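You operate a simulated robot arm through the tools that you are given. There is no shell and no other tool.

You run a simulated two-armed robot. Do the job below in one go: nothing can be reset, and whatever is moved stays where it is left.

## Task
Tamp the waste down in the grey liner.
Fine: swing the guide arm aside first and back over the bin after; use the wooden tamper and put it back. Set down upright: wooden tamper. Where these are worked on the way, their far stop is far enough and under half their travel is too little: guide arm.
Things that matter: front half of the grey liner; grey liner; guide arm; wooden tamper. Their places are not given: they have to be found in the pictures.

The check looks at the end state, three seconds after you hand in, the way a careful person would. Anything else that was tipped, shoved, dropped, spilled or broken makes it a failure.

## Robot
Two 7-joint arms with fingered hands on one trunk that stands fixed in place. Base frame: the origin is at the foot of the trunk, x ahead of it, y to its left, z up. Units: mm, degrees, N and s.
The left shoulder is at [40, 146, 1255], the right one opposite. Each reaches about 868 mm from its shoulder. Payload 4 kg a hand.
The TCP of each hand is the grasp point between the finger pads, 26 mm short of the fingertips. In the tool frame z runs along the fingers and y along their closing line. The gripper opens to 148 mm; its body begins 73 mm behind the TCP. The gripper is a hand of 3 fingers: y runs from the thumb to the fingers, the wrist lies at [0, 0, -224] in the tool frame, and closing takes about 1.5 s.
Orientation is told as [roll, pitch, yaw] about the base's x, y, z axes, in that order, counted from this pose: with the fingers straight down and closing along the base's y, the tool's x points along the base's -x, its y along +y and its z along -z.

## Interface
- The arms move only by the tool arm_command. It takes "left_series", "right_series" or both (then of equal length, played together; a hand with none holds still); each is a list of rows, each a list of 3 entries, a list of its own where there are three numbers: the shift along the base's x, y, z in mm, then the turn, a rotation vector about the base's x, y, z in rad, then the closure in counts, from 0 (fully open) to 255 (shut). In form: [[[tx, ty, tz], [wx, wy, wz], jaw], ...]. A call has 1 to 20 rows; each row shifts and turns the commanded pose from where the row before left it. Each row takes 0.2 s and may step no farther than 50 mm and 8.6 degrees from the row before; otherwise, or with a gripper value out of range, the whole call is refused. A pose out of reach is approached as far as the arm can. The call stops where the force on the tool passes 90 N (or 10 N more than at its start, if that is more) or the arm is blocked; 0.2 s more then pass. The fingers move at their own pace (about 108 mm/s each) and stop on an object; they squeeze with about 26 N. The grip force told is the motor's: it shows also when the fingers shut on nothing. Time passes only in rows, and 0.2 s behind the last, so rows that do not move let the fingers close. It gives the time, the measured TCP pose, the force on the tool (base axes), the opening and the grip force at its end, in the units of the frame above (readings bear some noise), with the torque about the TCP (base axes, N m) and any sound that the robot's microphone picked up, and new pictures: "views" is both (left out), scene, wrist or none (wrist: the cameras of the hands that moved).
- Cameras (640 x 400 px; columns grow to the right, rows downward): "scene" is now at [95, -44.1, 1479]; the picture's right is [-0.49, -0.87, 0.00], its down [-0.55, 0.31, -0.78] and it looks along [0.68, -0.38, -0.63] (base axes); focal length 240 px, centre (320, 200). "left" rides on the left gripper at [-68, -39, -90] in its tool frame; the picture's right is [0.50, -0.87, 0.00], its down [0.65, 0.38, -0.65] and it looks along [0.57, 0.33, 0.76] (tool axes); focal length 222 px, centre (320, 200). "right" rides on the right gripper at [68, -39, -90] in its tool frame; the picture's right is [0.50, 0.87, 0.00], its down [-0.66, 0.38, -0.65] and it looks along [-0.57, 0.33, 0.76] (tool axes); focal length 222 px, centre (320, 200).
- lift_body(by): moves the trunk up (or, below 0, down) by that many mm; the arms and the scene camera ride with it, the base frame stays. It gives what a move gives, with no picture.
- preshape(shape, hand): the hand has 3 fingers and takes this shape, open, in about a second: jaw (thumb against the fingers, like two jaws); tri (thumb and two fingers); tip (a fingertip pinch); poke (one finger out to press); point (the index stretched); flat (the hand flat); cup (the hand cupped); fist (a fist). The gripper value then closes the fingers along that shape, each until it touches; the sizes above hold for jaw. It gives what a move gives, with no picture.
- aim_head(pan, tilt): turns the head with the scene camera to pan (to the left, within 86 degrees either way) and tilt (down, from -29 to 69), counted from straight ahead of the robot. It gives what a move gives, and a new picture of the scene camera.
- probe_pixels(camera, pixels): for up to 12 pixels [column, row] of the newest picture of that camera ("zoom" is the newest enlarged one), the place [x, y, z] in the base frame of the surface seen there, good to about 2 mm. The clock stands still meanwhile.
- enlarge(camera, box): a new picture of the part [left, top, right, bottom] of that camera's present view, enlarged. The clock stands still meanwhile.
- close_job(): hands the job in; it is judged then, once.

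Unless the task says otherwise, let go and move clear before handing in.

The tools are called after "Call:" as a command line: name --argument value ..., lists and objects as JSON in quotes. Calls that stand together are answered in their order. arm_command: Moves the arms, as the interface text tells. Its arguments: {"type":"object","properties":{"left_series":{"type":"array"},"right_series":{"type":"array"},"views":{"type":"string","enum":["both","scene","wrist","none"]}},"required":[]} The other tools are called the same way: lift_body (by) moves the trunk up or down; preshape (shape, hand) gives the hand a shape; aim_head (pan, tilt) turns the head that bears the scene camera; probe_pixels (camera, pixels) gives the place of the surface under pixels of a picture; enlarge (camera, box) takes an enlarged picture of a part of a camera's view; close_job () hands the job in.

At the start:

```text
t: 0.0
left_tool_pos: [379.7, -47.5, 1330.5]
left_ee_rot: [-0.1, 0.0, 0.0]
left_contact_force: [0.5, 0.8, 0.5]
left_torque: [0.03, -0.02, 0.01]
left_grip_width: 147.9
left_finger_force: 0.1
left_shape: jaw
right_tool_pos: [279.8, -433.2, 1297.7]
right_ee_rot: [0.0, 0.0, 0.1]
right_contact_force: [0.0, -0.1, 0.1]
right_torque: [0.02, 0.0, -0.02]
right_grip_width: 148.2
right_finger_force: 0.1
right_shape: jaw
trunk travel left (down, up): [-425.0, 81.0]
head pan, tilt (commanded): [-29.2, 38.8]
```

scene: 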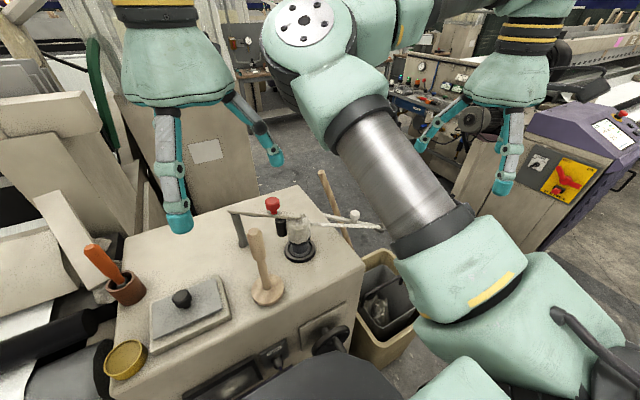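
right: 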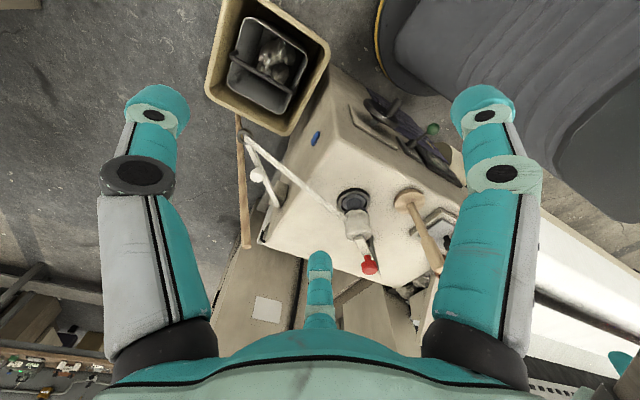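
left: 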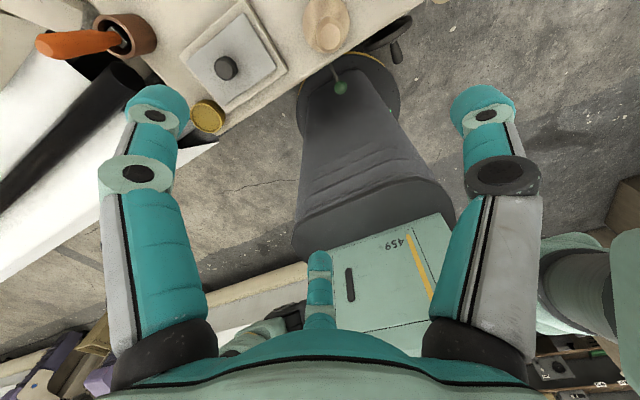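

The scene picture shows a wooden tamper at about (265,270), a pivot post with an arm at (300,235), and a bin with a grey liner at (385,300). I'll enlarge these parts and probe places.

Call:
enlarge --camera "scene" --box '[200, 160, 440, 380]'

Call:
enlarge --camera "right" --box '[200, 0, 460, 290]'

Call:
probe_pixels --camera "scene" --pixels '[[255, 235], [267, 290], [298, 250], [299, 222], [274, 204], [355, 216], [381, 228], [235, 213], [240, 235], [330, 190], [215, 300], [375, 300]]'

Call:
probe_pixels --camera "right" --pixels '[[353, 203], [357, 225], [370, 265], [258, 175], [246, 137], [410, 197], [436, 262], [265, 55], [275, 70], [225, 50], [320, 55], [245, 200]]'

```text
1.82 times, centred on (320, 270) of scene
```

zoom: 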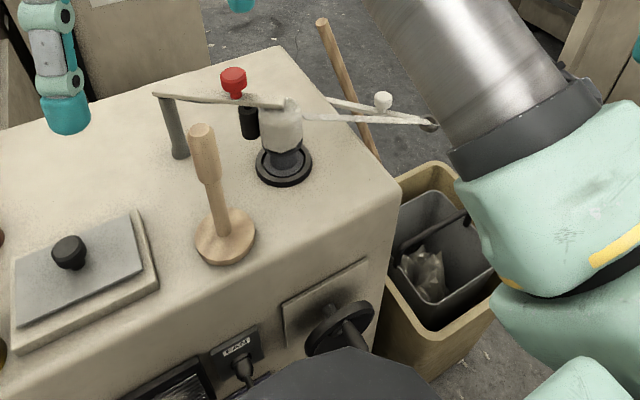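

```text
1.38 times, centred on (330, 145) of right
```

zoom: 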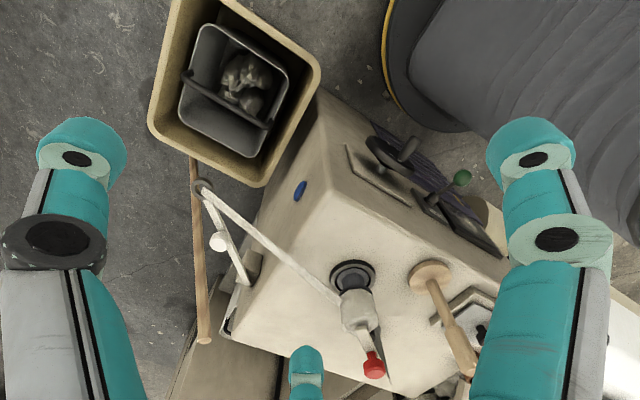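

```text
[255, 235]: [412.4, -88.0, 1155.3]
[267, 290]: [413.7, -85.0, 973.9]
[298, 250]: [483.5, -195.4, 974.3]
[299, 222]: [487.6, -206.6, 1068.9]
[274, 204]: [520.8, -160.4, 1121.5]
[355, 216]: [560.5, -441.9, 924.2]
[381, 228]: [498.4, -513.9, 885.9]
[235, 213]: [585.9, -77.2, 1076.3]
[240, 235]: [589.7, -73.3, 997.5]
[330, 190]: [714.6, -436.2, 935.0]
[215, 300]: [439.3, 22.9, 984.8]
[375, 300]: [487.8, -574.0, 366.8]
```

```text
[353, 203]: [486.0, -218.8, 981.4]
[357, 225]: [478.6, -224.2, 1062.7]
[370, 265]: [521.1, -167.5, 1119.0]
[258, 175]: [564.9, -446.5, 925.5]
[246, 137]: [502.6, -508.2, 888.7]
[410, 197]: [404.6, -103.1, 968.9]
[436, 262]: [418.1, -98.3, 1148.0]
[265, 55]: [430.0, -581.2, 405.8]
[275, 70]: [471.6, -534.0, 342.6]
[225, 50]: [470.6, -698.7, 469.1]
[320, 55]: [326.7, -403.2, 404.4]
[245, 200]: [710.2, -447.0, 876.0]
```

The tamper stands at about (413,-86) on the top at z≈968, the post is at (486,-207) and a ring sits near (500,-511,888) over the bin. I'll enlarge the mechanism further to understand how the guide arm is built.

Call:
enlarge --camera "scene" --box '[220, 180, 400, 290]'

Call:
enlarge --camera "right" --box '[220, 100, 420, 290]'

Call:
enlarge --camera "right" --box '[200, 0, 340, 140]'

```text
3.56 times, centred on (310, 235) of scene
```

zoom: 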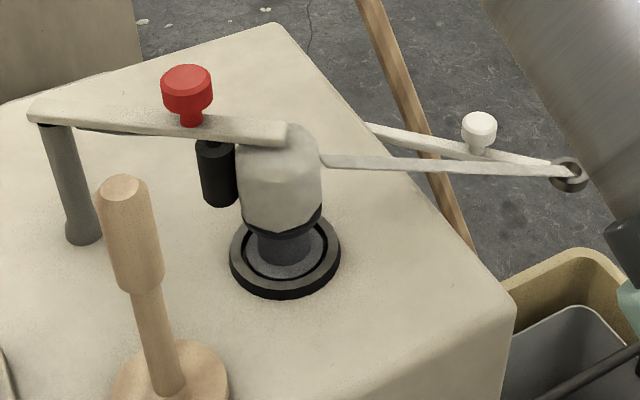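

```text
2.11 times, centred on (320, 195) of right
```

zoom: 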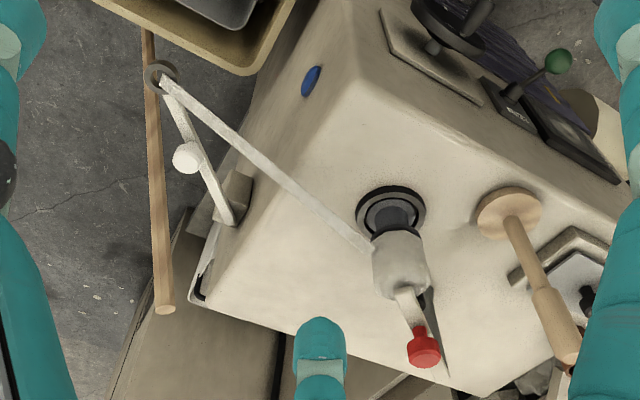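

```text
2.86 times, centred on (270, 70) of right
```

zoom: 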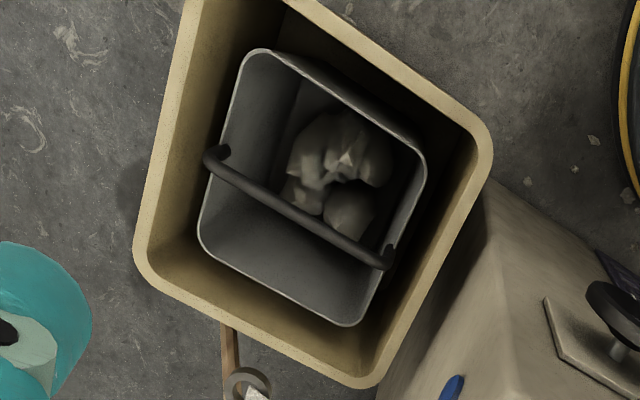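

Two slender pieces meet at the ring: one from the post and one from a side bracket, with a white knob. I'll probe along both to learn what is what.

Call:
enlarge --camera "right" --box '[230, 120, 340, 220]'

Call:
probe_pixels --camera "right" --pixels '[[254, 148], [267, 160], [280, 171], [300, 185], [320, 200], [335, 213], [253, 155], [260, 172], [268, 190], [275, 201], [280, 196], [247, 132]]'

Call:
probe_pixels --camera "scene" --pixels '[[310, 225], [320, 225], [340, 227], [360, 228], [373, 229], [328, 217], [340, 220], [350, 223], [365, 225], [355, 213], [245, 212], [285, 218]]'

```text
4.00 times, centred on (285, 170) of right
```

zoom: 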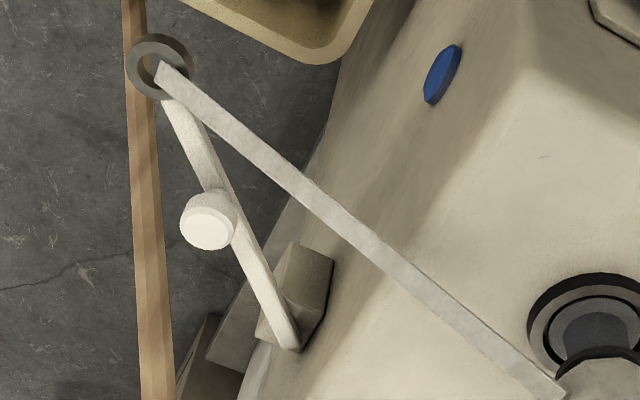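

```text
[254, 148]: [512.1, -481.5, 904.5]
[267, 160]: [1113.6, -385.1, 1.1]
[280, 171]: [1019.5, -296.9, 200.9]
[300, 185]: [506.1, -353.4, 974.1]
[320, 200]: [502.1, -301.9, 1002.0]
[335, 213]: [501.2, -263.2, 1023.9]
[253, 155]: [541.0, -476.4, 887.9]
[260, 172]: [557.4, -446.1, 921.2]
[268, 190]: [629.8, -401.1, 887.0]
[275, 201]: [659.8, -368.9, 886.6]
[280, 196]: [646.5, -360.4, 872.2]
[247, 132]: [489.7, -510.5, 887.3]
```

```text
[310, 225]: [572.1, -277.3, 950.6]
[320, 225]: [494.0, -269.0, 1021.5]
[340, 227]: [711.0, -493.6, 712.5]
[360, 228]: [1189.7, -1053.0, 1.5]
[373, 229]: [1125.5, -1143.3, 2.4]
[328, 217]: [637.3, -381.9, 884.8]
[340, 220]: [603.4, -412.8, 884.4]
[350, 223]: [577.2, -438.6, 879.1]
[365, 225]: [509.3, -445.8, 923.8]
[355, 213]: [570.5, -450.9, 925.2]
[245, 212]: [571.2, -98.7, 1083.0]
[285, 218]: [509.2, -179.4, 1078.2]
```

The guide arm pivots at the side bracket near (655,-362,885) and carries a white knob (562,-446,925) and the ring at (500,-511,887). A white strand runs from the post to the ring. Now I'll probe the bin, the liner and the machine edges.

Call:
enlarge --camera "right" --box '[200, 0, 340, 140]'

Call:
probe_pixels --camera "right" --pixels '[[208, 92], [292, 133], [328, 52], [229, 3], [222, 60], [258, 18], [297, 58], [280, 110], [253, 77], [235, 60], [285, 92], [270, 78]]'

Call:
probe_pixels --camera "right" --pixels '[[262, 45], [275, 45], [260, 70], [280, 75], [255, 85], [268, 95], [245, 75], [332, 70], [345, 110], [262, 238], [300, 255], [315, 135]]'

Call:
aim_head --pan -50 --tilt 50

```text
2.86 times, centred on (270, 70) of right
```

zoom: 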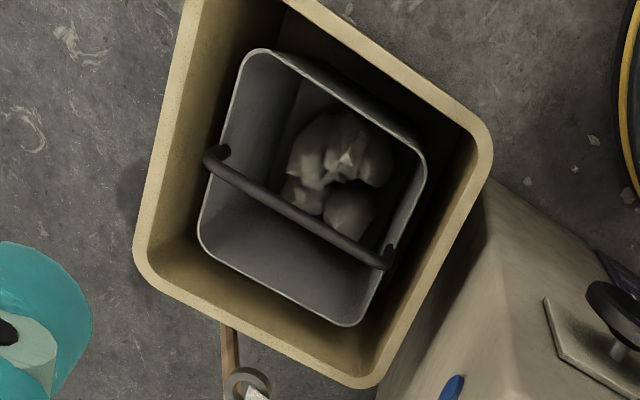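

```text
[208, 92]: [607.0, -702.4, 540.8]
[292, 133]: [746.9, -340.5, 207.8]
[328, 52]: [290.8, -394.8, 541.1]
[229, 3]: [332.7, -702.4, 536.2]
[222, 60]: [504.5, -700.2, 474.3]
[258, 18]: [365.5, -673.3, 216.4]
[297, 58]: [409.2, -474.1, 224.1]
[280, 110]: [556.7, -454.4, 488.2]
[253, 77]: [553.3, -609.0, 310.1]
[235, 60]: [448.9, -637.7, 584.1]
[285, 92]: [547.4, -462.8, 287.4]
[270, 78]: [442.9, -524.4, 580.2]
```

```text
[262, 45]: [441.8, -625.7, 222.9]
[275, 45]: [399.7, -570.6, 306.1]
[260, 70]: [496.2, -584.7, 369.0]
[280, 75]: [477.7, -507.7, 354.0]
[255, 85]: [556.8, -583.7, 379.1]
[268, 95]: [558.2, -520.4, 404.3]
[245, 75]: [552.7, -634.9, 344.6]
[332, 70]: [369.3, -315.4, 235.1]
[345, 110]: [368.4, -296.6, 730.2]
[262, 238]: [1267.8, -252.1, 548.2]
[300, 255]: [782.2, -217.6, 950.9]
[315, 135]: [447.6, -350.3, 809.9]
```

```text
t: 0.8
left_tool_pos: [378.9, -47.3, 1329.3]
left_ee_rot: [-0.1, 0.0, 0.1]
left_contact_force: [0.5, 0.1, 0.0]
left_torque: [0.01, -0.01, 0.03]
left_grip_width: 148.1
left_finger_force: 0.0
left_shape: jaw
right_tool_pos: [280.0, -432.8, 1297.0]
right_ee_rot: [-0.1, 0.1, 0.0]
right_contact_force: [0.4, -0.7, -0.4]
right_torque: [0.01, 0.0, -0.02]
right_grip_width: 148.1
right_finger_force: 0.0
right_shape: jaw
trunk travel left (down, up): [-425.0, 81.0]
head pan, tilt (commanded): [-50.0, 50.0]
```

scene: 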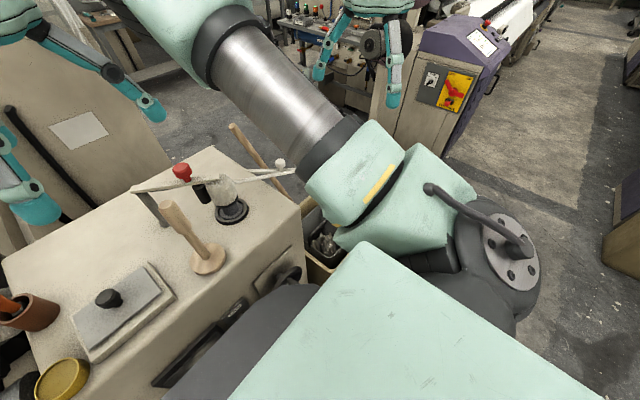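

The bin rim is at z≈540, spanning roughly x 290–607 and y -702 to -395. A carrying bar crosses it at x≈446, z≈582. The right forearm blocks the scene view, so I'll probe the liner rim corners and nearby obstacles before moving it aside.

Call:
probe_pixels --camera "right" --pixels '[[249, 19], [305, 56], [278, 113], [229, 82], [229, 62], [281, 93], [255, 73], [285, 45], [233, 50], [296, 80], [250, 100], [276, 32]]'

Call:
probe_pixels --camera "scene" --pixels '[[455, 95], [480, 40], [400, 130], [240, 150], [80, 130], [25, 310], [60, 380], [110, 298], [295, 270], [285, 275], [230, 310], [395, 95]]'

```text
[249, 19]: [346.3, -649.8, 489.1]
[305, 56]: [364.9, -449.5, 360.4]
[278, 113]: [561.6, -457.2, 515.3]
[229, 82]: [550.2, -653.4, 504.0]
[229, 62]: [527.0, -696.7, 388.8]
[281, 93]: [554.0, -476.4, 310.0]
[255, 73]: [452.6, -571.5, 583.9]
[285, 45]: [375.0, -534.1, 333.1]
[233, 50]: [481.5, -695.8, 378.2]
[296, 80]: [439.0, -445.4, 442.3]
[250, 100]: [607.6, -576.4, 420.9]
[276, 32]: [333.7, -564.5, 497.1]
```

```text
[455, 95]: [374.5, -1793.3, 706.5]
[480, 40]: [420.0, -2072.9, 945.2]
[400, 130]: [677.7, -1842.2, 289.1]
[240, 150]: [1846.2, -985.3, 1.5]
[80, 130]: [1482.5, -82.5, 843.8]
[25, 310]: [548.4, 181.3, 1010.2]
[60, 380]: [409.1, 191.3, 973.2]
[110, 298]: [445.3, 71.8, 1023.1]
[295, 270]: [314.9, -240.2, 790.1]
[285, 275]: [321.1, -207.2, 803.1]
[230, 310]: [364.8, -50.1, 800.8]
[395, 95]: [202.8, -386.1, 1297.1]
```

The liner spans about x 335–560, y -655 to -450, with its rim at z≈510, and the bar crosses it at x≈447. I'll move the right hand out to the right, clear of everything, to open the scene camera's view of the bin.

Call:
arm_command --right_series '[[[0, -45, 0], [0, 0, 0], 0], [[0, -45, 0], [0, 0, 0], 0], [[0, -45, 0], [0, 0, 0], 0], [[0, -45, 0], [0, 0, 0], 0], [[0, -45, 0], [0, 0, 0], 0], [[0, -45, 0], [0, 0, 0], 0]]' --views "both"

```text
t: 2.2
left_tool_pos: [378.0, -49.9, 1330.3]
left_ee_rot: [-0.1, 0.0, 0.1]
left_contact_force: [-1.0, 0.0, 0.0]
left_torque: [0.05, 0.01, 0.02]
left_grip_width: 147.9
left_finger_force: 0.1
left_shape: jaw
right_tool_pos: [279.4, -707.4, 1296.2]
right_ee_rot: [0.1, -0.1, 0.0]
right_contact_force: [0.5, -0.1, 0.2]
right_torque: [0.03, -0.04, 0.01]
right_grip_width: 147.9
right_finger_force: 0.1
right_shape: jaw
trunk travel left (down, up): [-425.0, 81.0]
head pan, tilt (commanded): [-50.0, 50.0]
```

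scene: 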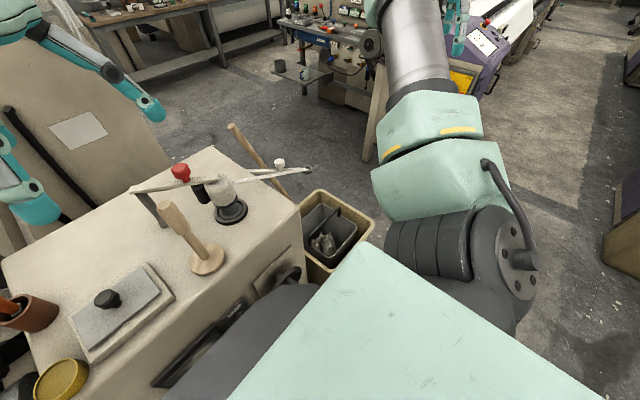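
right: 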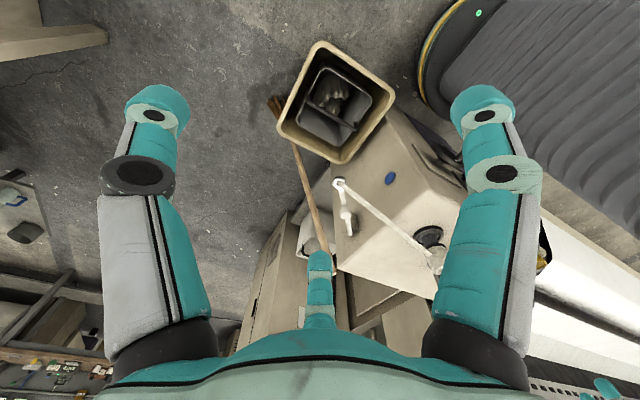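

Now both the bin (335,235) and the guide arm are visible in the scene picture. I'll enlarge both.

Call:
enlarge --camera "scene" --box '[280, 180, 390, 285]'

Call:
probe_pixels --camera "zoom" --pixels '[[230, 200], [270, 230], [250, 260], [300, 220], [200, 230], [350, 150], [250, 180], [220, 250], [280, 270], [320, 200], [380, 230], [170, 130]]'

Call:
enlarge --camera "right" --box '[260, 30, 460, 280]'

```text
3.81 times, centred on (335, 232) of scene
```

zoom: 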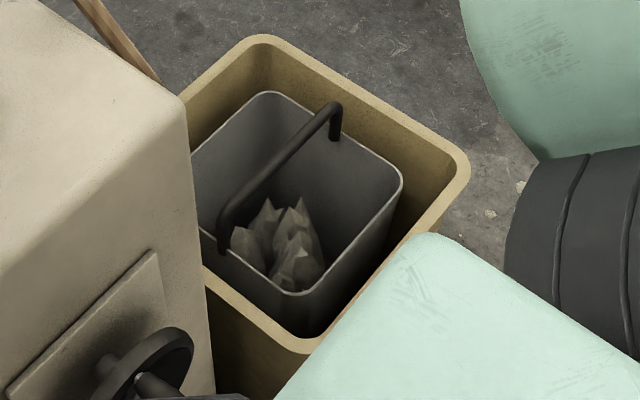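

```text
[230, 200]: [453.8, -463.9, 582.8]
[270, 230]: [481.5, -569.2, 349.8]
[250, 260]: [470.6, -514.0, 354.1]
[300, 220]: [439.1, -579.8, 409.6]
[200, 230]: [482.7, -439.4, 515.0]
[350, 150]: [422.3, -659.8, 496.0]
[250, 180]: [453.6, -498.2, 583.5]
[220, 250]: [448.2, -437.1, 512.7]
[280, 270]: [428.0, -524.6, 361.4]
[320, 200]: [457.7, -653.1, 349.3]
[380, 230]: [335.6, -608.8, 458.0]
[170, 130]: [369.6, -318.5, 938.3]
```

```text
1.60 times, centred on (360, 155) of right
```

zoom: 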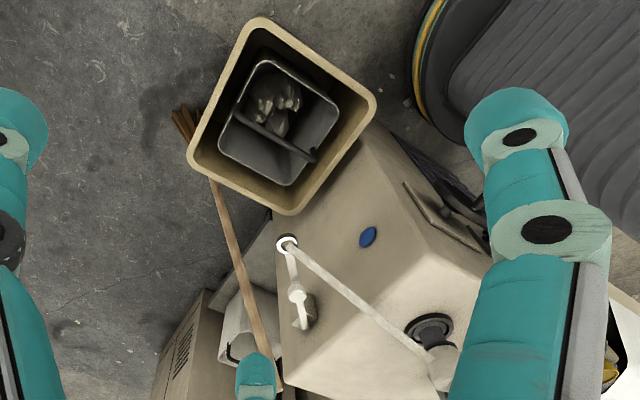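

The waste heap lies mostly in the near half, topping out at around z≈410. I'll look closer at the guide arm and its bracket.

Call:
enlarge --camera "scene" --box '[200, 110, 330, 210]'

Call:
probe_pixels --camera "zoom" --pixels '[[550, 290], [390, 255], [395, 235], [470, 265], [375, 150], [230, 60], [300, 110], [160, 200], [330, 190], [350, 280], [250, 250], [480, 380]]'

Call:
enlarge --camera "right" --box '[310, 160, 410, 260]'

Call:
probe_pixels --camera "right" --pixels '[[340, 184], [344, 200], [345, 215], [348, 228], [354, 228], [365, 130], [385, 118], [340, 260], [335, 215], [350, 170], [420, 150], [360, 260]]'

```text
4.00 times, centred on (265, 160) of scene
```

zoom: 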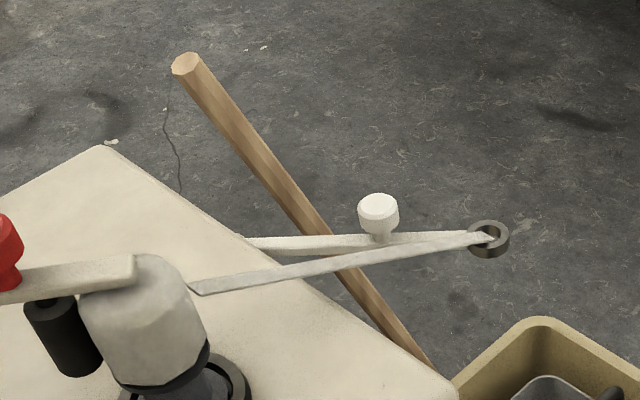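

```text
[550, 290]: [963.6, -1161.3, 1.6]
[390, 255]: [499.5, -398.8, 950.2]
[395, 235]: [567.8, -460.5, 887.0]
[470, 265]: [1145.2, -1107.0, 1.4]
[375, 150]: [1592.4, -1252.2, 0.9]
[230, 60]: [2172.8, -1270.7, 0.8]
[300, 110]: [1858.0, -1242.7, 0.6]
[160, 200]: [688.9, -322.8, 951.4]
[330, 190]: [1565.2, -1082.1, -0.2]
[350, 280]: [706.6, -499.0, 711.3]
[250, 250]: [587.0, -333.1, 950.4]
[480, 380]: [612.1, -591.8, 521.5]
```

```text
4.00 times, centred on (360, 210) of right
```

zoom: 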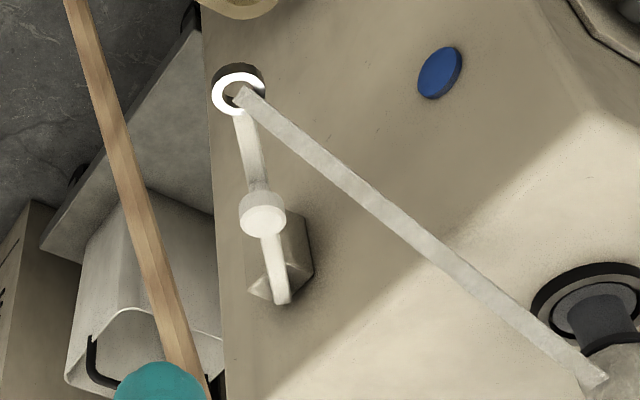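

```text
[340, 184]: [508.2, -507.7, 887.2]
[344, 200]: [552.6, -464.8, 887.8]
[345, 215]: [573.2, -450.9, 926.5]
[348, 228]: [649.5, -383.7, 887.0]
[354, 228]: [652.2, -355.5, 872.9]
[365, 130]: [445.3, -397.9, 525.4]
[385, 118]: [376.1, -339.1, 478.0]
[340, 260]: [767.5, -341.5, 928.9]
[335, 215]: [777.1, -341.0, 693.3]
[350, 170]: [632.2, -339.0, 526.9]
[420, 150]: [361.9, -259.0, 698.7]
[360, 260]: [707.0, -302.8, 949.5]
```

The machine's side wall is at y≈-340 and the guide-arm pivot is near (652,-375) on a bracket. The knob is at (568,-450,926) on an arm at z≈887. First I'll move the left hand clear to the left so the trunk can be lowered later.

Call:
arm_command --left_series '[[[-10, 45, 5], [0, 0, 0], 0], [[-10, 45, 5], [0, 0, 0], 0], [[-10, 45, 5], [0, 0, 0], 0], [[-10, 45, 5], [0, 0, 0], 0], [[-10, 45, 5], [0, 0, 0], 0], [[-10, 45, 5], [0, 0, 0], 0], [[-10, 45, 5], [0, 0, 0], 0]]' --views "both"

```text
t: 3.8
left_tool_pos: [308.9, 268.5, 1361.6]
left_ee_rot: [-0.2, 0.0, 0.0]
left_contact_force: [-0.4, 0.5, 0.2]
left_torque: [-0.04, 0.01, 0.01]
left_grip_width: 147.9
left_finger_force: 0.0
left_shape: jaw
right_tool_pos: [279.5, -701.5, 1298.2]
right_ee_rot: [-0.1, -0.1, 0.0]
right_contact_force: [-0.2, 0.7, 0.8]
right_torque: [0.0, -0.01, 0.03]
right_grip_width: 148.0
right_finger_force: 0.0
right_shape: jaw
trunk travel left (down, up): [-425.0, 81.0]
head pan, tilt (commanded): [-50.0, 50.0]
```

scene: 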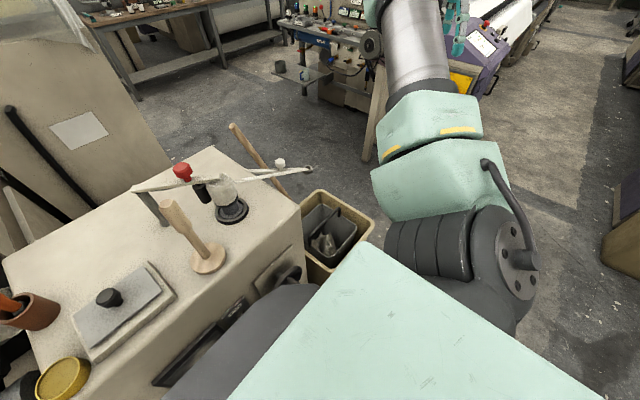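
left: 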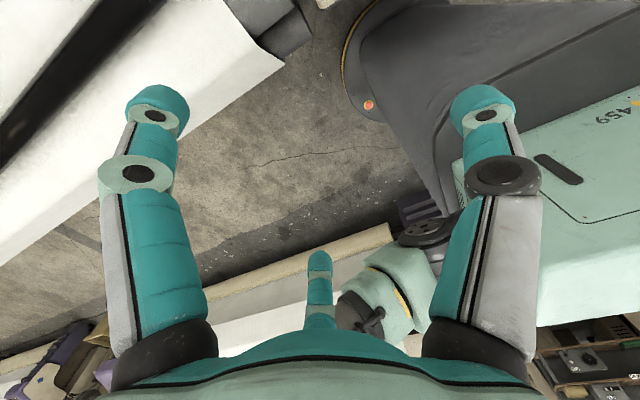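

The left hand is now clear of the machine's tools. Before lowering the trunk, I'll probe what lies under the left hand and in the right hand's view.

Call:
probe_pixels --camera "left" --pixels '[[220, 60], [60, 130], [80, 60], [280, 20], [300, 130], [400, 60], [550, 80], [330, 280], [390, 290], [280, 290]]'

Call:
lift_body --by -100

```text
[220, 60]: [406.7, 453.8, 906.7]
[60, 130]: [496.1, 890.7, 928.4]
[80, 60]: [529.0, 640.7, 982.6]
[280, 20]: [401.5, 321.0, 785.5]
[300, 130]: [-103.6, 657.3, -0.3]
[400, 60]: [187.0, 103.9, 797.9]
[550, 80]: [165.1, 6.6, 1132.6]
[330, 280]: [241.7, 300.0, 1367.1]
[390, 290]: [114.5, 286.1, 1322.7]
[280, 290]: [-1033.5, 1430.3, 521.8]
```

```text
t: 5.2
left_tool_pos: [308.4, 265.9, 1261.7]
left_ee_rot: [-0.1, -0.1, 0.2]
left_contact_force: [1.1, 0.2, -0.6]
left_torque: [0.0, -0.01, 0.0]
left_grip_width: 148.1
left_finger_force: 0.0
left_shape: jaw
right_tool_pos: [279.8, -704.8, 1196.8]
right_ee_rot: [0.0, 0.0, 0.0]
right_contact_force: [-0.1, 0.1, -0.1]
right_torque: [0.02, 0.01, -0.02]
right_grip_width: 147.8
right_finger_force: 0.1
right_shape: jaw
trunk travel left (down, up): [-325.0, 181.0]
head pan, tilt (commanded): [-50.0, 50.0]
```

The trunk is lowered by 100 mm without contact. Next I'll bring the right hand to about (435,-526,1110), so its wrist camera looks at the knob, pivot and ring.

Call:
arm_command --right_series '[[[26, 30, -14], [0, 0, 0], 0], [[26, 30, -14], [0, 0, 0], 0], [[26, 30, -14], [0, 0, 0], 0], [[26, 30, -14], [0, 0, 0], 0], [[26, 30, -14], [0, 0, 0], 0], [[26, 30, -14], [0, 0, 0], 0]]' --views "both"

```text
t: 6.6
left_tool_pos: [311.5, 268.2, 1260.5]
left_ee_rot: [-0.1, 0.0, 0.0]
left_contact_force: [-0.3, 0.3, -0.6]
left_torque: [-0.01, 0.0, 0.03]
left_grip_width: 148.1
left_finger_force: 0.1
left_shape: jaw
right_tool_pos: [438.1, -522.5, 1113.1]
right_ee_rot: [-0.1, 0.0, 0.0]
right_contact_force: [0.5, 0.3, 0.8]
right_torque: [0.0, 0.0, 0.0]
right_grip_width: 148.0
right_finger_force: 0.0
right_shape: jaw
trunk travel left (down, up): [-325.0, 181.0]
head pan, tilt (commanded): [-50.0, 50.0]
```

scene: 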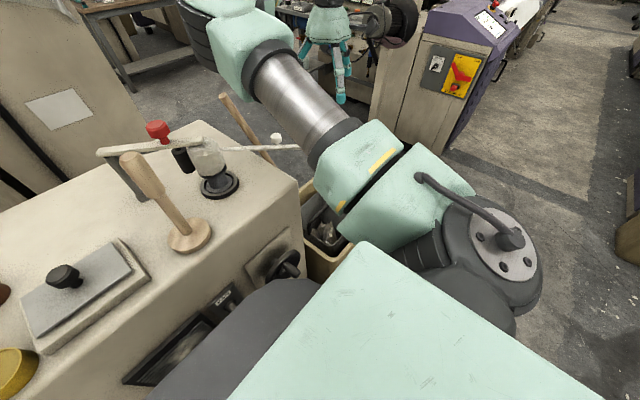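
right: 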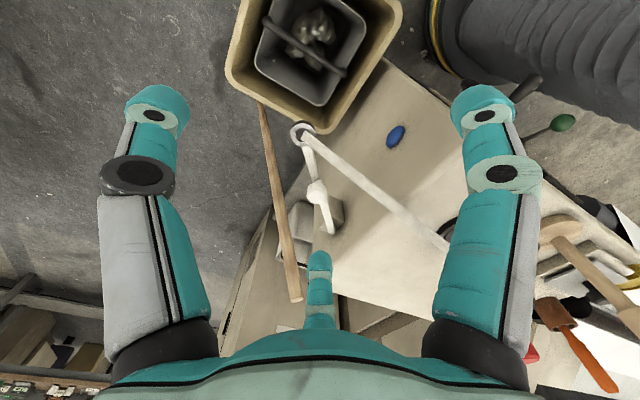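

The wrist camera sees the ring (302,132), knob (317,192) and bracket (330,210). I'll enlarge and probe them.

Call:
enlarge --camera "right" --box '[260, 110, 380, 250]'

Call:
probe_pixels --camera "zoom" --pixels '[[200, 65], [230, 90], [270, 200], [255, 235], [300, 235], [290, 265], [320, 330], [335, 345], [345, 320], [300, 300], [180, 60], [215, 35]]'

Call:
enlarge --camera "right" --box '[220, 0, 400, 130]'

```text
2.86 times, centred on (320, 180) of right
```

zoom: 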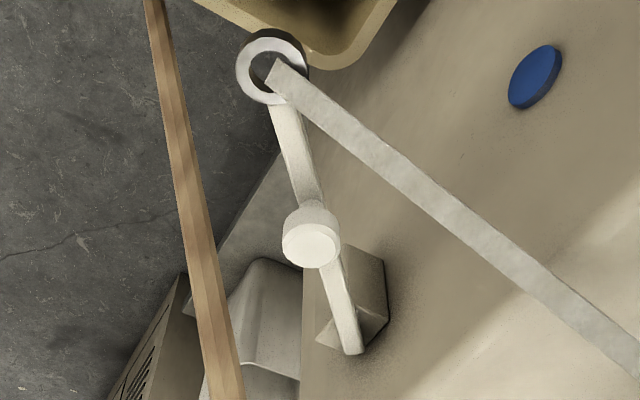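

```text
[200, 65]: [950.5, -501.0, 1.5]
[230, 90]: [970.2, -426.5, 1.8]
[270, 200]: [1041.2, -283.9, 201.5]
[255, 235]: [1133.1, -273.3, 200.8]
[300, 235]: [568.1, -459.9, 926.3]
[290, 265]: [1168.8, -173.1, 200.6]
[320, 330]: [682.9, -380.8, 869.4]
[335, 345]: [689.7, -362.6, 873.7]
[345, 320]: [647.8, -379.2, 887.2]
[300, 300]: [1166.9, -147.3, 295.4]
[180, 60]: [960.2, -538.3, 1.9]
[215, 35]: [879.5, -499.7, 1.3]
```

```text
3.08 times, centred on (310, 65) of right
```

zoom: 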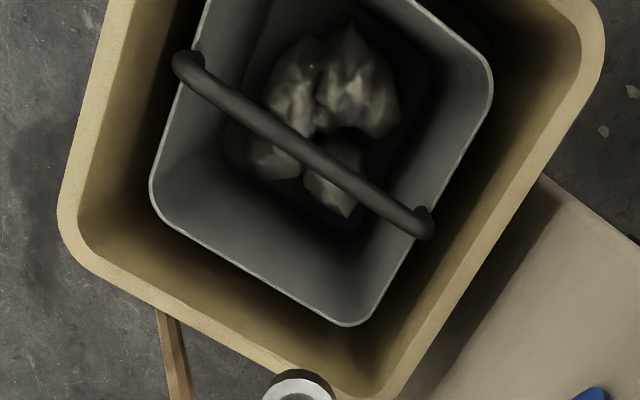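

The zoom of the liner shows two larger crumpled lumps nearest the robot and two smaller ones under the bar. I'll probe their heights.

Call:
probe_pixels --camera "zoom" --pixels '[[290, 90], [350, 50], [380, 90], [340, 110], [320, 60], [275, 160], [335, 190], [300, 70], [360, 130], [310, 130], [420, 110], [250, 230]]'

Call:
probe_pixels --camera "zoom" --pixels '[[260, 30], [380, 30], [440, 60], [400, 150], [225, 110], [330, 20], [250, 150], [345, 210], [410, 220], [190, 60], [300, 250], [350, 310]]'

```text
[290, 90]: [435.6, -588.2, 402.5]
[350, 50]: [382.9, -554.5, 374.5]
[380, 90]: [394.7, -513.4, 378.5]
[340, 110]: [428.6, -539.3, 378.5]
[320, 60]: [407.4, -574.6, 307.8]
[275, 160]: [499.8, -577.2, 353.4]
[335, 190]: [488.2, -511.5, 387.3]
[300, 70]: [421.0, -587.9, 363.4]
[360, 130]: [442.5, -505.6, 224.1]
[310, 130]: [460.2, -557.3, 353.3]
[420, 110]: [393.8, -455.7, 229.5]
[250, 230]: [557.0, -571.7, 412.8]
```

```text
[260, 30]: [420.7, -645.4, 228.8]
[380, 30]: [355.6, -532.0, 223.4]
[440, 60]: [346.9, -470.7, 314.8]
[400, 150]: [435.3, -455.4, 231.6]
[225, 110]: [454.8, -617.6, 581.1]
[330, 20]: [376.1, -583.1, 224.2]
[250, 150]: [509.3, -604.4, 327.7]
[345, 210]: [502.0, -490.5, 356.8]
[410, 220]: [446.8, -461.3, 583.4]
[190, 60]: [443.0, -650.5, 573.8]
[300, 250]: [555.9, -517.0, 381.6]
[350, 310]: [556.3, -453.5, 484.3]
```

The liner floor is at z≈224, and the lumps stand up to z≈400, at (430,-588), (390,-530), (500,-577) and (490,-511). I'll also probe the hand's own fingers, to learn how wide it is beside the bar.

Call:
probe_pixels --camera "right" --pixels '[[487, 92], [487, 115], [160, 95], [154, 115], [320, 260], [320, 310], [505, 173], [138, 173], [490, 350], [150, 345], [440, 300], [200, 300]]'

Call:
probe_pixels --camera "right" --pixels '[[540, 230], [535, 330], [100, 230], [110, 350], [205, 330], [320, 335], [320, 380], [440, 340], [215, 345], [180, 350], [460, 350], [520, 390]]'

```text
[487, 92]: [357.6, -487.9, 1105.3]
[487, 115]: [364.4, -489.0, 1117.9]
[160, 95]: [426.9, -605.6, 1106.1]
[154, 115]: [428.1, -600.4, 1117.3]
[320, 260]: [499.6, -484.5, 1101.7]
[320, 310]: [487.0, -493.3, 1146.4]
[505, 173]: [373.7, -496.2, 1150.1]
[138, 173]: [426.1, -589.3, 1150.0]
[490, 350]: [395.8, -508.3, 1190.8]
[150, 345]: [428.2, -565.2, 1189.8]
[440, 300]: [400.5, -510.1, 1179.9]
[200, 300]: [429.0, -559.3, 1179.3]
```

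```text
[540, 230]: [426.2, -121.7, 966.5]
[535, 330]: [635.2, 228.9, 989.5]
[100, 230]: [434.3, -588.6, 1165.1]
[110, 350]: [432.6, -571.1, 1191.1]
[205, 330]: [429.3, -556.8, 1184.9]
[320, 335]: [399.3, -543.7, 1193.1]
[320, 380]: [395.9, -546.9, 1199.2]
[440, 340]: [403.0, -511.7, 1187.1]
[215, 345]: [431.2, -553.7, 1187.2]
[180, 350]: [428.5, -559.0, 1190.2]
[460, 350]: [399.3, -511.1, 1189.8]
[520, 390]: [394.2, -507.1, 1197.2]
```

The hand's three fingers are spread roughly 120° apart, like a chuck, so a round knob or handle fits well. Now I'll measure the tamper accurately in the scene picture.

Call:
enlarge --camera "scene" --box '[90, 110, 250, 260]'

Call:
probe_pixels --camera "zoom" --pixels '[[175, 135], [190, 155], [230, 190], [290, 255], [300, 290], [345, 300], [380, 305], [410, 290], [350, 350], [430, 340], [395, 250], [160, 110]]'

```text
2.67 times, centred on (170, 185) of scene
```

zoom: 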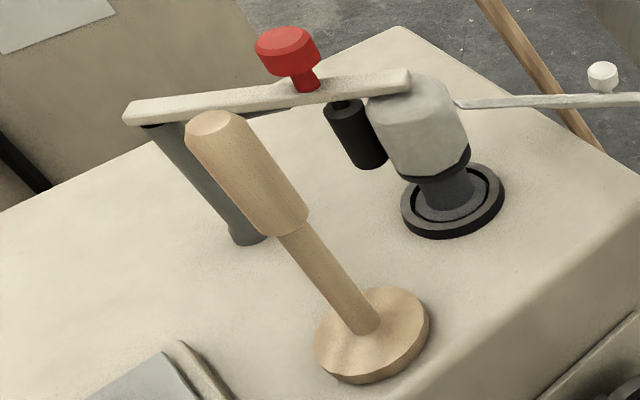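

```text
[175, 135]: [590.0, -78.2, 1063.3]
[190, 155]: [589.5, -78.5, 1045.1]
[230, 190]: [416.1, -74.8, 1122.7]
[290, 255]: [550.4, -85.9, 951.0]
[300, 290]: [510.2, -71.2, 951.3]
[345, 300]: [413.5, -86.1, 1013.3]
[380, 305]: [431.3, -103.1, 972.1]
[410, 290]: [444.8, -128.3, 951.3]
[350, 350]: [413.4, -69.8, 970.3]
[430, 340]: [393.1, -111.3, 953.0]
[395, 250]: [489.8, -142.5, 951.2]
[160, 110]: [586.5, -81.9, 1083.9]
```

The machine top is at z≈951 and the tamper's disc is about 20 mm thick. I'll probe the handle's top, the grip's ends and the disc's edges.

Call:
probe_pixels --camera "zoom" --pixels '[[215, 122], [200, 125], [235, 118], [225, 145], [270, 225], [295, 215], [290, 240], [320, 345], [424, 305], [390, 375], [335, 375], [405, 292]]'

Call:
probe_pixels --camera "zoom" --pixels '[[285, 45], [300, 80], [605, 70], [605, 90], [500, 104], [160, 113], [400, 85], [420, 100], [355, 140], [440, 200], [245, 235], [560, 200]]'

```text
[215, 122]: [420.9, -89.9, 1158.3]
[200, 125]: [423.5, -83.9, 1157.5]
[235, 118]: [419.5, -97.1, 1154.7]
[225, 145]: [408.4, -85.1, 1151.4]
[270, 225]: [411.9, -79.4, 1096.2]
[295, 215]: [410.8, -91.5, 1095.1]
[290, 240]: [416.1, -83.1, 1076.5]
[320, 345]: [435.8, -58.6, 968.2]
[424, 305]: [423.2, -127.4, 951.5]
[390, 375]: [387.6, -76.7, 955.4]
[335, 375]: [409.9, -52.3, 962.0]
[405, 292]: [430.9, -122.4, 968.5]
```

```text
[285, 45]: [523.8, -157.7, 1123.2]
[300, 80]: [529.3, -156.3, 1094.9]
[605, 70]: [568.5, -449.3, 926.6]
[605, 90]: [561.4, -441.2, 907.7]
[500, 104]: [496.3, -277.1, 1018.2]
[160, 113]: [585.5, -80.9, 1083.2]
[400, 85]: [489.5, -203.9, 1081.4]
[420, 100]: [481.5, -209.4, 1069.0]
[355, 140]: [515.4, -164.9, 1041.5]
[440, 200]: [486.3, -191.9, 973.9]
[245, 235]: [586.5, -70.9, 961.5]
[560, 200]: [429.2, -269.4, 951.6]
```

The tamper's axis is near (423,-88), its disc radius is about 37, its grip runs z≈1088–1158, and it is 207 long. Next I'll half-close the hand, turn it about -37° so no finger points at the strand, and hover above the knob at (570,-450).

Call:
arm_command --right_series '[[[26, 14, -15], [0, 0, -0.13], 120], [[26, 14, -15], [0, 0, -0.13], 120], [[26, 14, -15], [0, 0, -0.13], 120], [[26, 14, -15], [0, 0, -0.13], 120], [[26, 14, -15], [0, 0, -0.13], 120], [[0, 0, 0], [0, 0, 0], 120]]' --views "both"

```text
t: 8.0
left_tool_pos: [308.4, 265.9, 1261.7]
left_ee_rot: [0.0, 0.0, 0.1]
left_contact_force: [-0.8, 0.0, 0.2]
left_torque: [0.01, -0.04, 0.0]
left_grip_width: 148.0
left_finger_force: 0.1
left_shape: jaw
right_tool_pos: [566.6, -452.8, 1034.2]
right_ee_rot: [-0.1, -0.1, -37.3]
right_contact_force: [-0.1, 0.1, 0.0]
right_torque: [0.0, 0.0, 0.0]
right_grip_width: 78.6
right_finger_force: 0.1
right_shape: jaw
trunk travel left (down, up): [-325.0, 181.0]
head pan, tilt (commanded): [-50.0, 50.0]
```

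scene: 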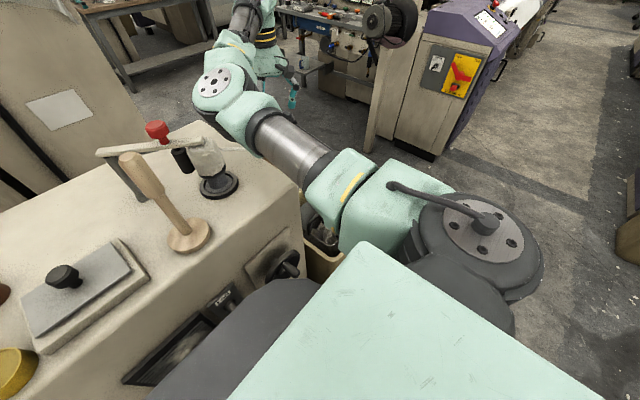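
right: 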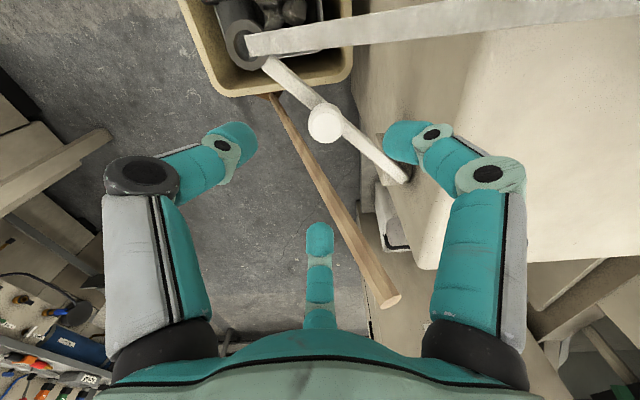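

The knob at (325,123) lies almost exactly under the TCP. I'll probe the knob, strand and ring before descending.

Call:
probe_pixels --camera "right" --pixels '[[325, 123], [312, 118], [339, 124], [325, 108], [325, 139], [280, 75], [370, 150], [405, 178], [243, 45], [260, 45], [400, 30], [500, 25]]'

Call:
enlarge --camera "right" --box '[200, 0, 440, 220]'

```text
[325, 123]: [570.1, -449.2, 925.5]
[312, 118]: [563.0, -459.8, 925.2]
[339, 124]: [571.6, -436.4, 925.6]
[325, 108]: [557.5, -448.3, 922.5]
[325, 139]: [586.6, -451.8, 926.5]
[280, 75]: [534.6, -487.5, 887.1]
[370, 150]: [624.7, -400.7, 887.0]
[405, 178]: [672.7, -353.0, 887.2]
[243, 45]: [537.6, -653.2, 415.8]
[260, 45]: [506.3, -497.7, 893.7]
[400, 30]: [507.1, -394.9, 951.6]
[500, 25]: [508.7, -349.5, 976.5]
```

```text
1.82 times, centred on (320, 110) of right
```

zoom: 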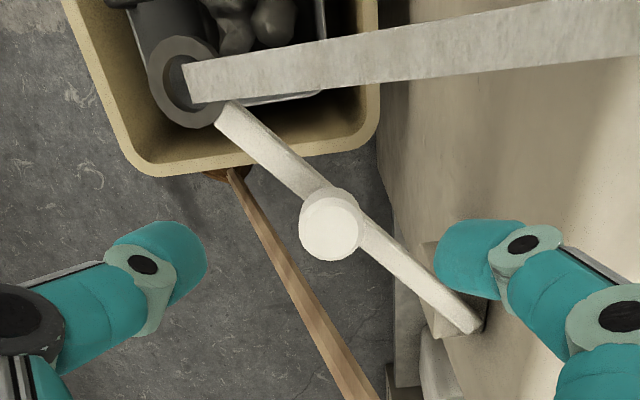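

The knob's centre is at about (571,-449) with its top at z≈926, and the arm under it is at z=887. I'll descend around it with the hand half-closed, stopping at z≈925.

Call:
arm_command --right_series '[[[1.5, 1.5, -36], [0, 0, 0], 120], [[1.5, 1, -36], [0, 0, 0], 120], [[1, 1, -36], [0, 0, 0], 120]]' --views "wrist"

```text
t: 8.8
left_tool_pos: [309.9, 265.5, 1261.4]
left_ee_rot: [-0.1, 0.0, 0.2]
left_contact_force: [-0.2, 0.4, -0.7]
left_torque: [0.0, 0.01, 0.01]
left_grip_width: 148.0
left_finger_force: 0.1
left_shape: jaw
right_tool_pos: [573.3, -450.9, 926.9]
right_ee_rot: [0.0, 0.0, -37.2]
right_contact_force: [0.2, 0.5, 0.3]
right_torque: [0.01, 0.02, 0.03]
right_grip_width: 78.9
right_finger_force: 0.0
right_shape: jaw
trunk travel left (down, up): [-325.0, 181.0]
head pan, tilt (commanded): [-50.0, 50.0]
```

right: 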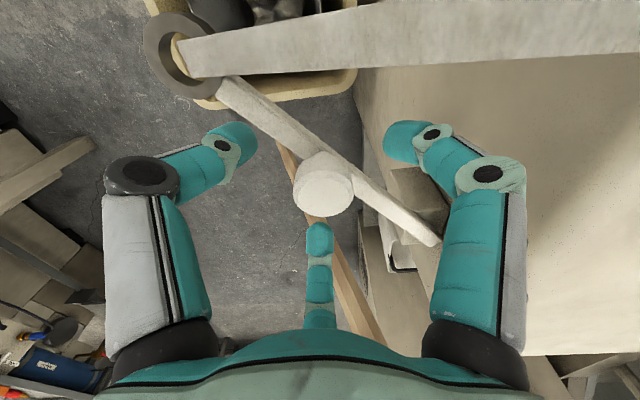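

The hand surrounds the knob (323,183) with no contact. I'll lower 6 mm more and close on it.

Call:
arm_command --right_series '[[[-1, 1, -6], [0, 0, 0], 120], [[0, 0, 0], [0, 0, 0], 200], [[0, 0, 0], [0, 0, 0], 220], [[0, 0, 0], [0, 0, 0], 220], [[0, 0, 0], [0, 0, 0], 220], [[0, 0, 0], [0, 0, 0], 220]]' --views "wrist"

```text
t: 10.2
left_tool_pos: [310.7, 265.1, 1260.9]
left_ee_rot: [0.0, 0.1, 0.1]
left_contact_force: [-0.2, 0.0, -0.1]
left_torque: [-0.03, 0.04, -0.02]
left_grip_width: 147.8
left_finger_force: 0.0
left_shape: jaw
right_tool_pos: [572.7, -450.6, 919.2]
right_ee_rot: [0.0, 0.2, -37.2]
right_contact_force: [-0.2, 0.4, -15.0]
right_torque: [-0.06, 0.08, 0.03]
right_grip_width: 22.8
right_finger_force: 25.7
right_shape: jaw
trunk travel left (down, up): [-325.0, 181.0]
head pan, tilt (commanded): [-50.0, 50.0]
```

right: 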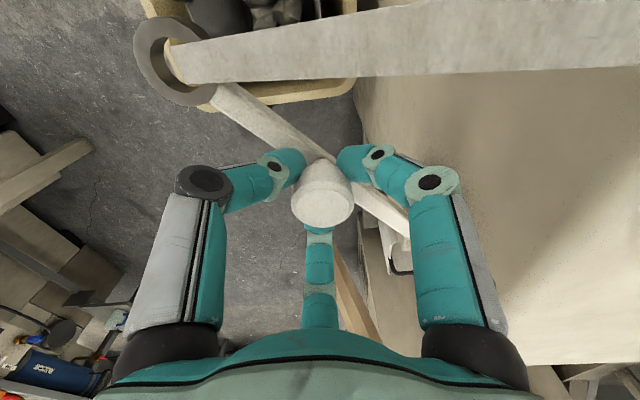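

The hand holds the knob (grip 25.7 N, width 23). I'll try a small outward swing around the pivot, away from the bin and strand, and watch the force.

Call:
arm_command --right_series '[[[11.8, -11.0, 0], [0, 0, 0.122], 220], [[13.1, -9.4, 0], [0, 0, 0.122], 220]]' --views "wrist"

```text
t: 10.8
left_tool_pos: [312.4, 265.7, 1261.1]
left_ee_rot: [0.1, 0.2, 0.1]
left_contact_force: [-0.7, -0.3, -0.9]
left_torque: [0.0, -0.02, -0.01]
left_grip_width: 147.7
left_finger_force: 0.0
left_shape: jaw
right_tool_pos: [597.6, -471.7, 919.8]
right_ee_rot: [0.1, 0.2, -23.1]
right_contact_force: [0.7, 1.6, -19.3]
right_torque: [-0.04, 0.01, 0.01]
right_grip_width: 22.4
right_finger_force: 26.3
right_shape: jaw
trunk travel left (down, up): [-325.0, 181.0]
head pan, tilt (commanded): [-50.0, 50.0]
```

right: 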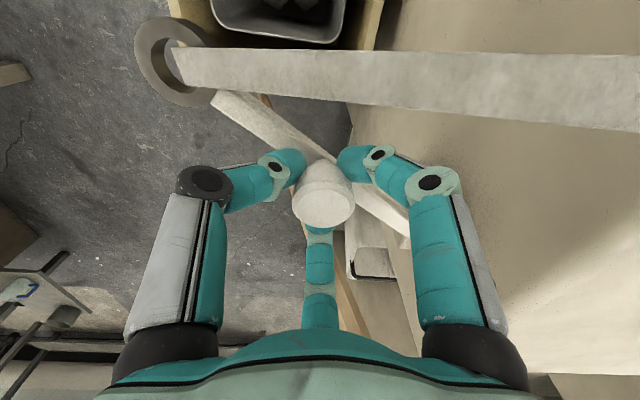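

It swings freely (lateral force under 2 N), and the ring moves with the strand following. I'll continue along the arc.

Call:
arm_command --right_series '[[[14.1, -7.8, 0], [0, 0, 0.122], 220], [[14.9, -6.1, 0], [0, 0, 0.122], 220], [[15.6, -4.1, 0], [0, 0, 0.122], 220], [[15.9, -2.3, 0], [0, 0, 0.122], 220]]' --views "both"

```text
t: 11.8
left_tool_pos: [313.5, 258.7, 1262.7]
left_ee_rot: [0.3, 0.2, 0.0]
left_contact_force: [1.2, -0.3, -0.2]
left_torque: [0.02, 0.01, 0.02]
left_grip_width: 148.1
left_finger_force: 0.1
left_shape: jaw
right_tool_pos: [635.2, -479.3, 921.1]
right_ee_rot: [-0.6, 0.2, 4.2]
right_contact_force: [-6.8, -33.6, -24.9]
right_torque: [-0.6, 0.27, -0.4]
right_grip_width: 22.3
right_finger_force: 26.3
right_shape: jaw
right hand out of reach, approached as far as the arm can: row 3, 4
trunk travel left (down, up): [-325.0, 181.0]
head pan, tilt (commanded): [-50.0, 50.0]
```

scene: 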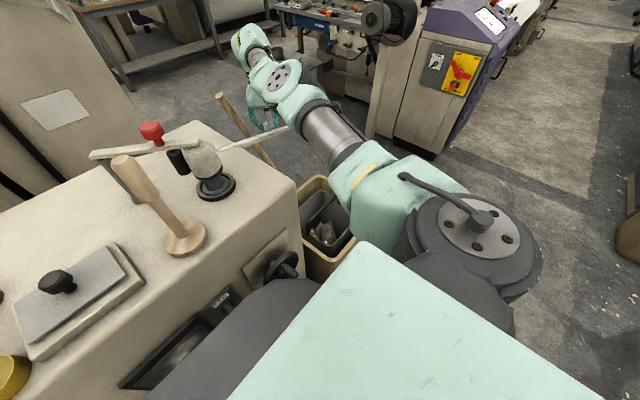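
right: 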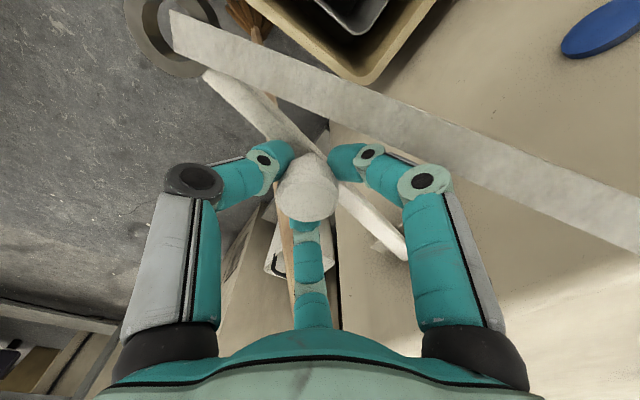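

The hand reached its limit at (635,-479) with the fingers straight down. I'll loosen to a cage around the knob and tilt the wrist back toward the shoulder to gain reach, keeping the knob inside the fingers.

Call:
arm_command --right_series '[[[0, 0, 1], [-0.034, -0.061, 0], 185], [[0, 0, 1], [-0.068, -0.122, 0], 185], [[0, 0, 1], [-0.068, -0.122, 0], 185], [[0, 0, 1], [-0.068, -0.122, 0], 185], [[0, 0, 0], [0, 0, 0], 185]]' --views "both"

```text
t: 13.0
left_tool_pos: [309.0, 268.1, 1260.6]
left_ee_rot: [-0.1, 0.1, 0.1]
left_contact_force: [-0.1, 0.4, -0.2]
left_torque: [-0.05, 0.05, 0.05]
left_grip_width: 148.3
left_finger_force: 0.0
left_shape: jaw
right_tool_pos: [730.8, -498.5, 928.6]
right_ee_rot: [-16.3, -22.9, 8.2]
right_contact_force: [-2.3, 12.7, 0.2]
right_torque: [0.12, 0.07, -0.61]
right_grip_width: 43.4
right_finger_force: 0.1
right_shape: jaw
right hand out of reach, approached as far as the arm can: row 1, 2, 3, 4
trunk travel left (down, up): [-325.0, 181.0]
head pan, tilt (commanded): [-50.0, 50.0]
```

scene: 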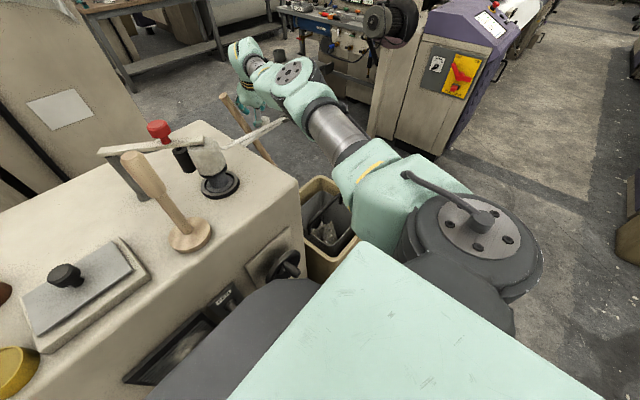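
right: 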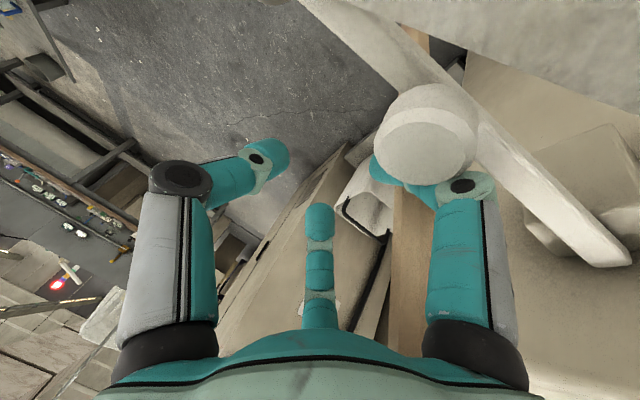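

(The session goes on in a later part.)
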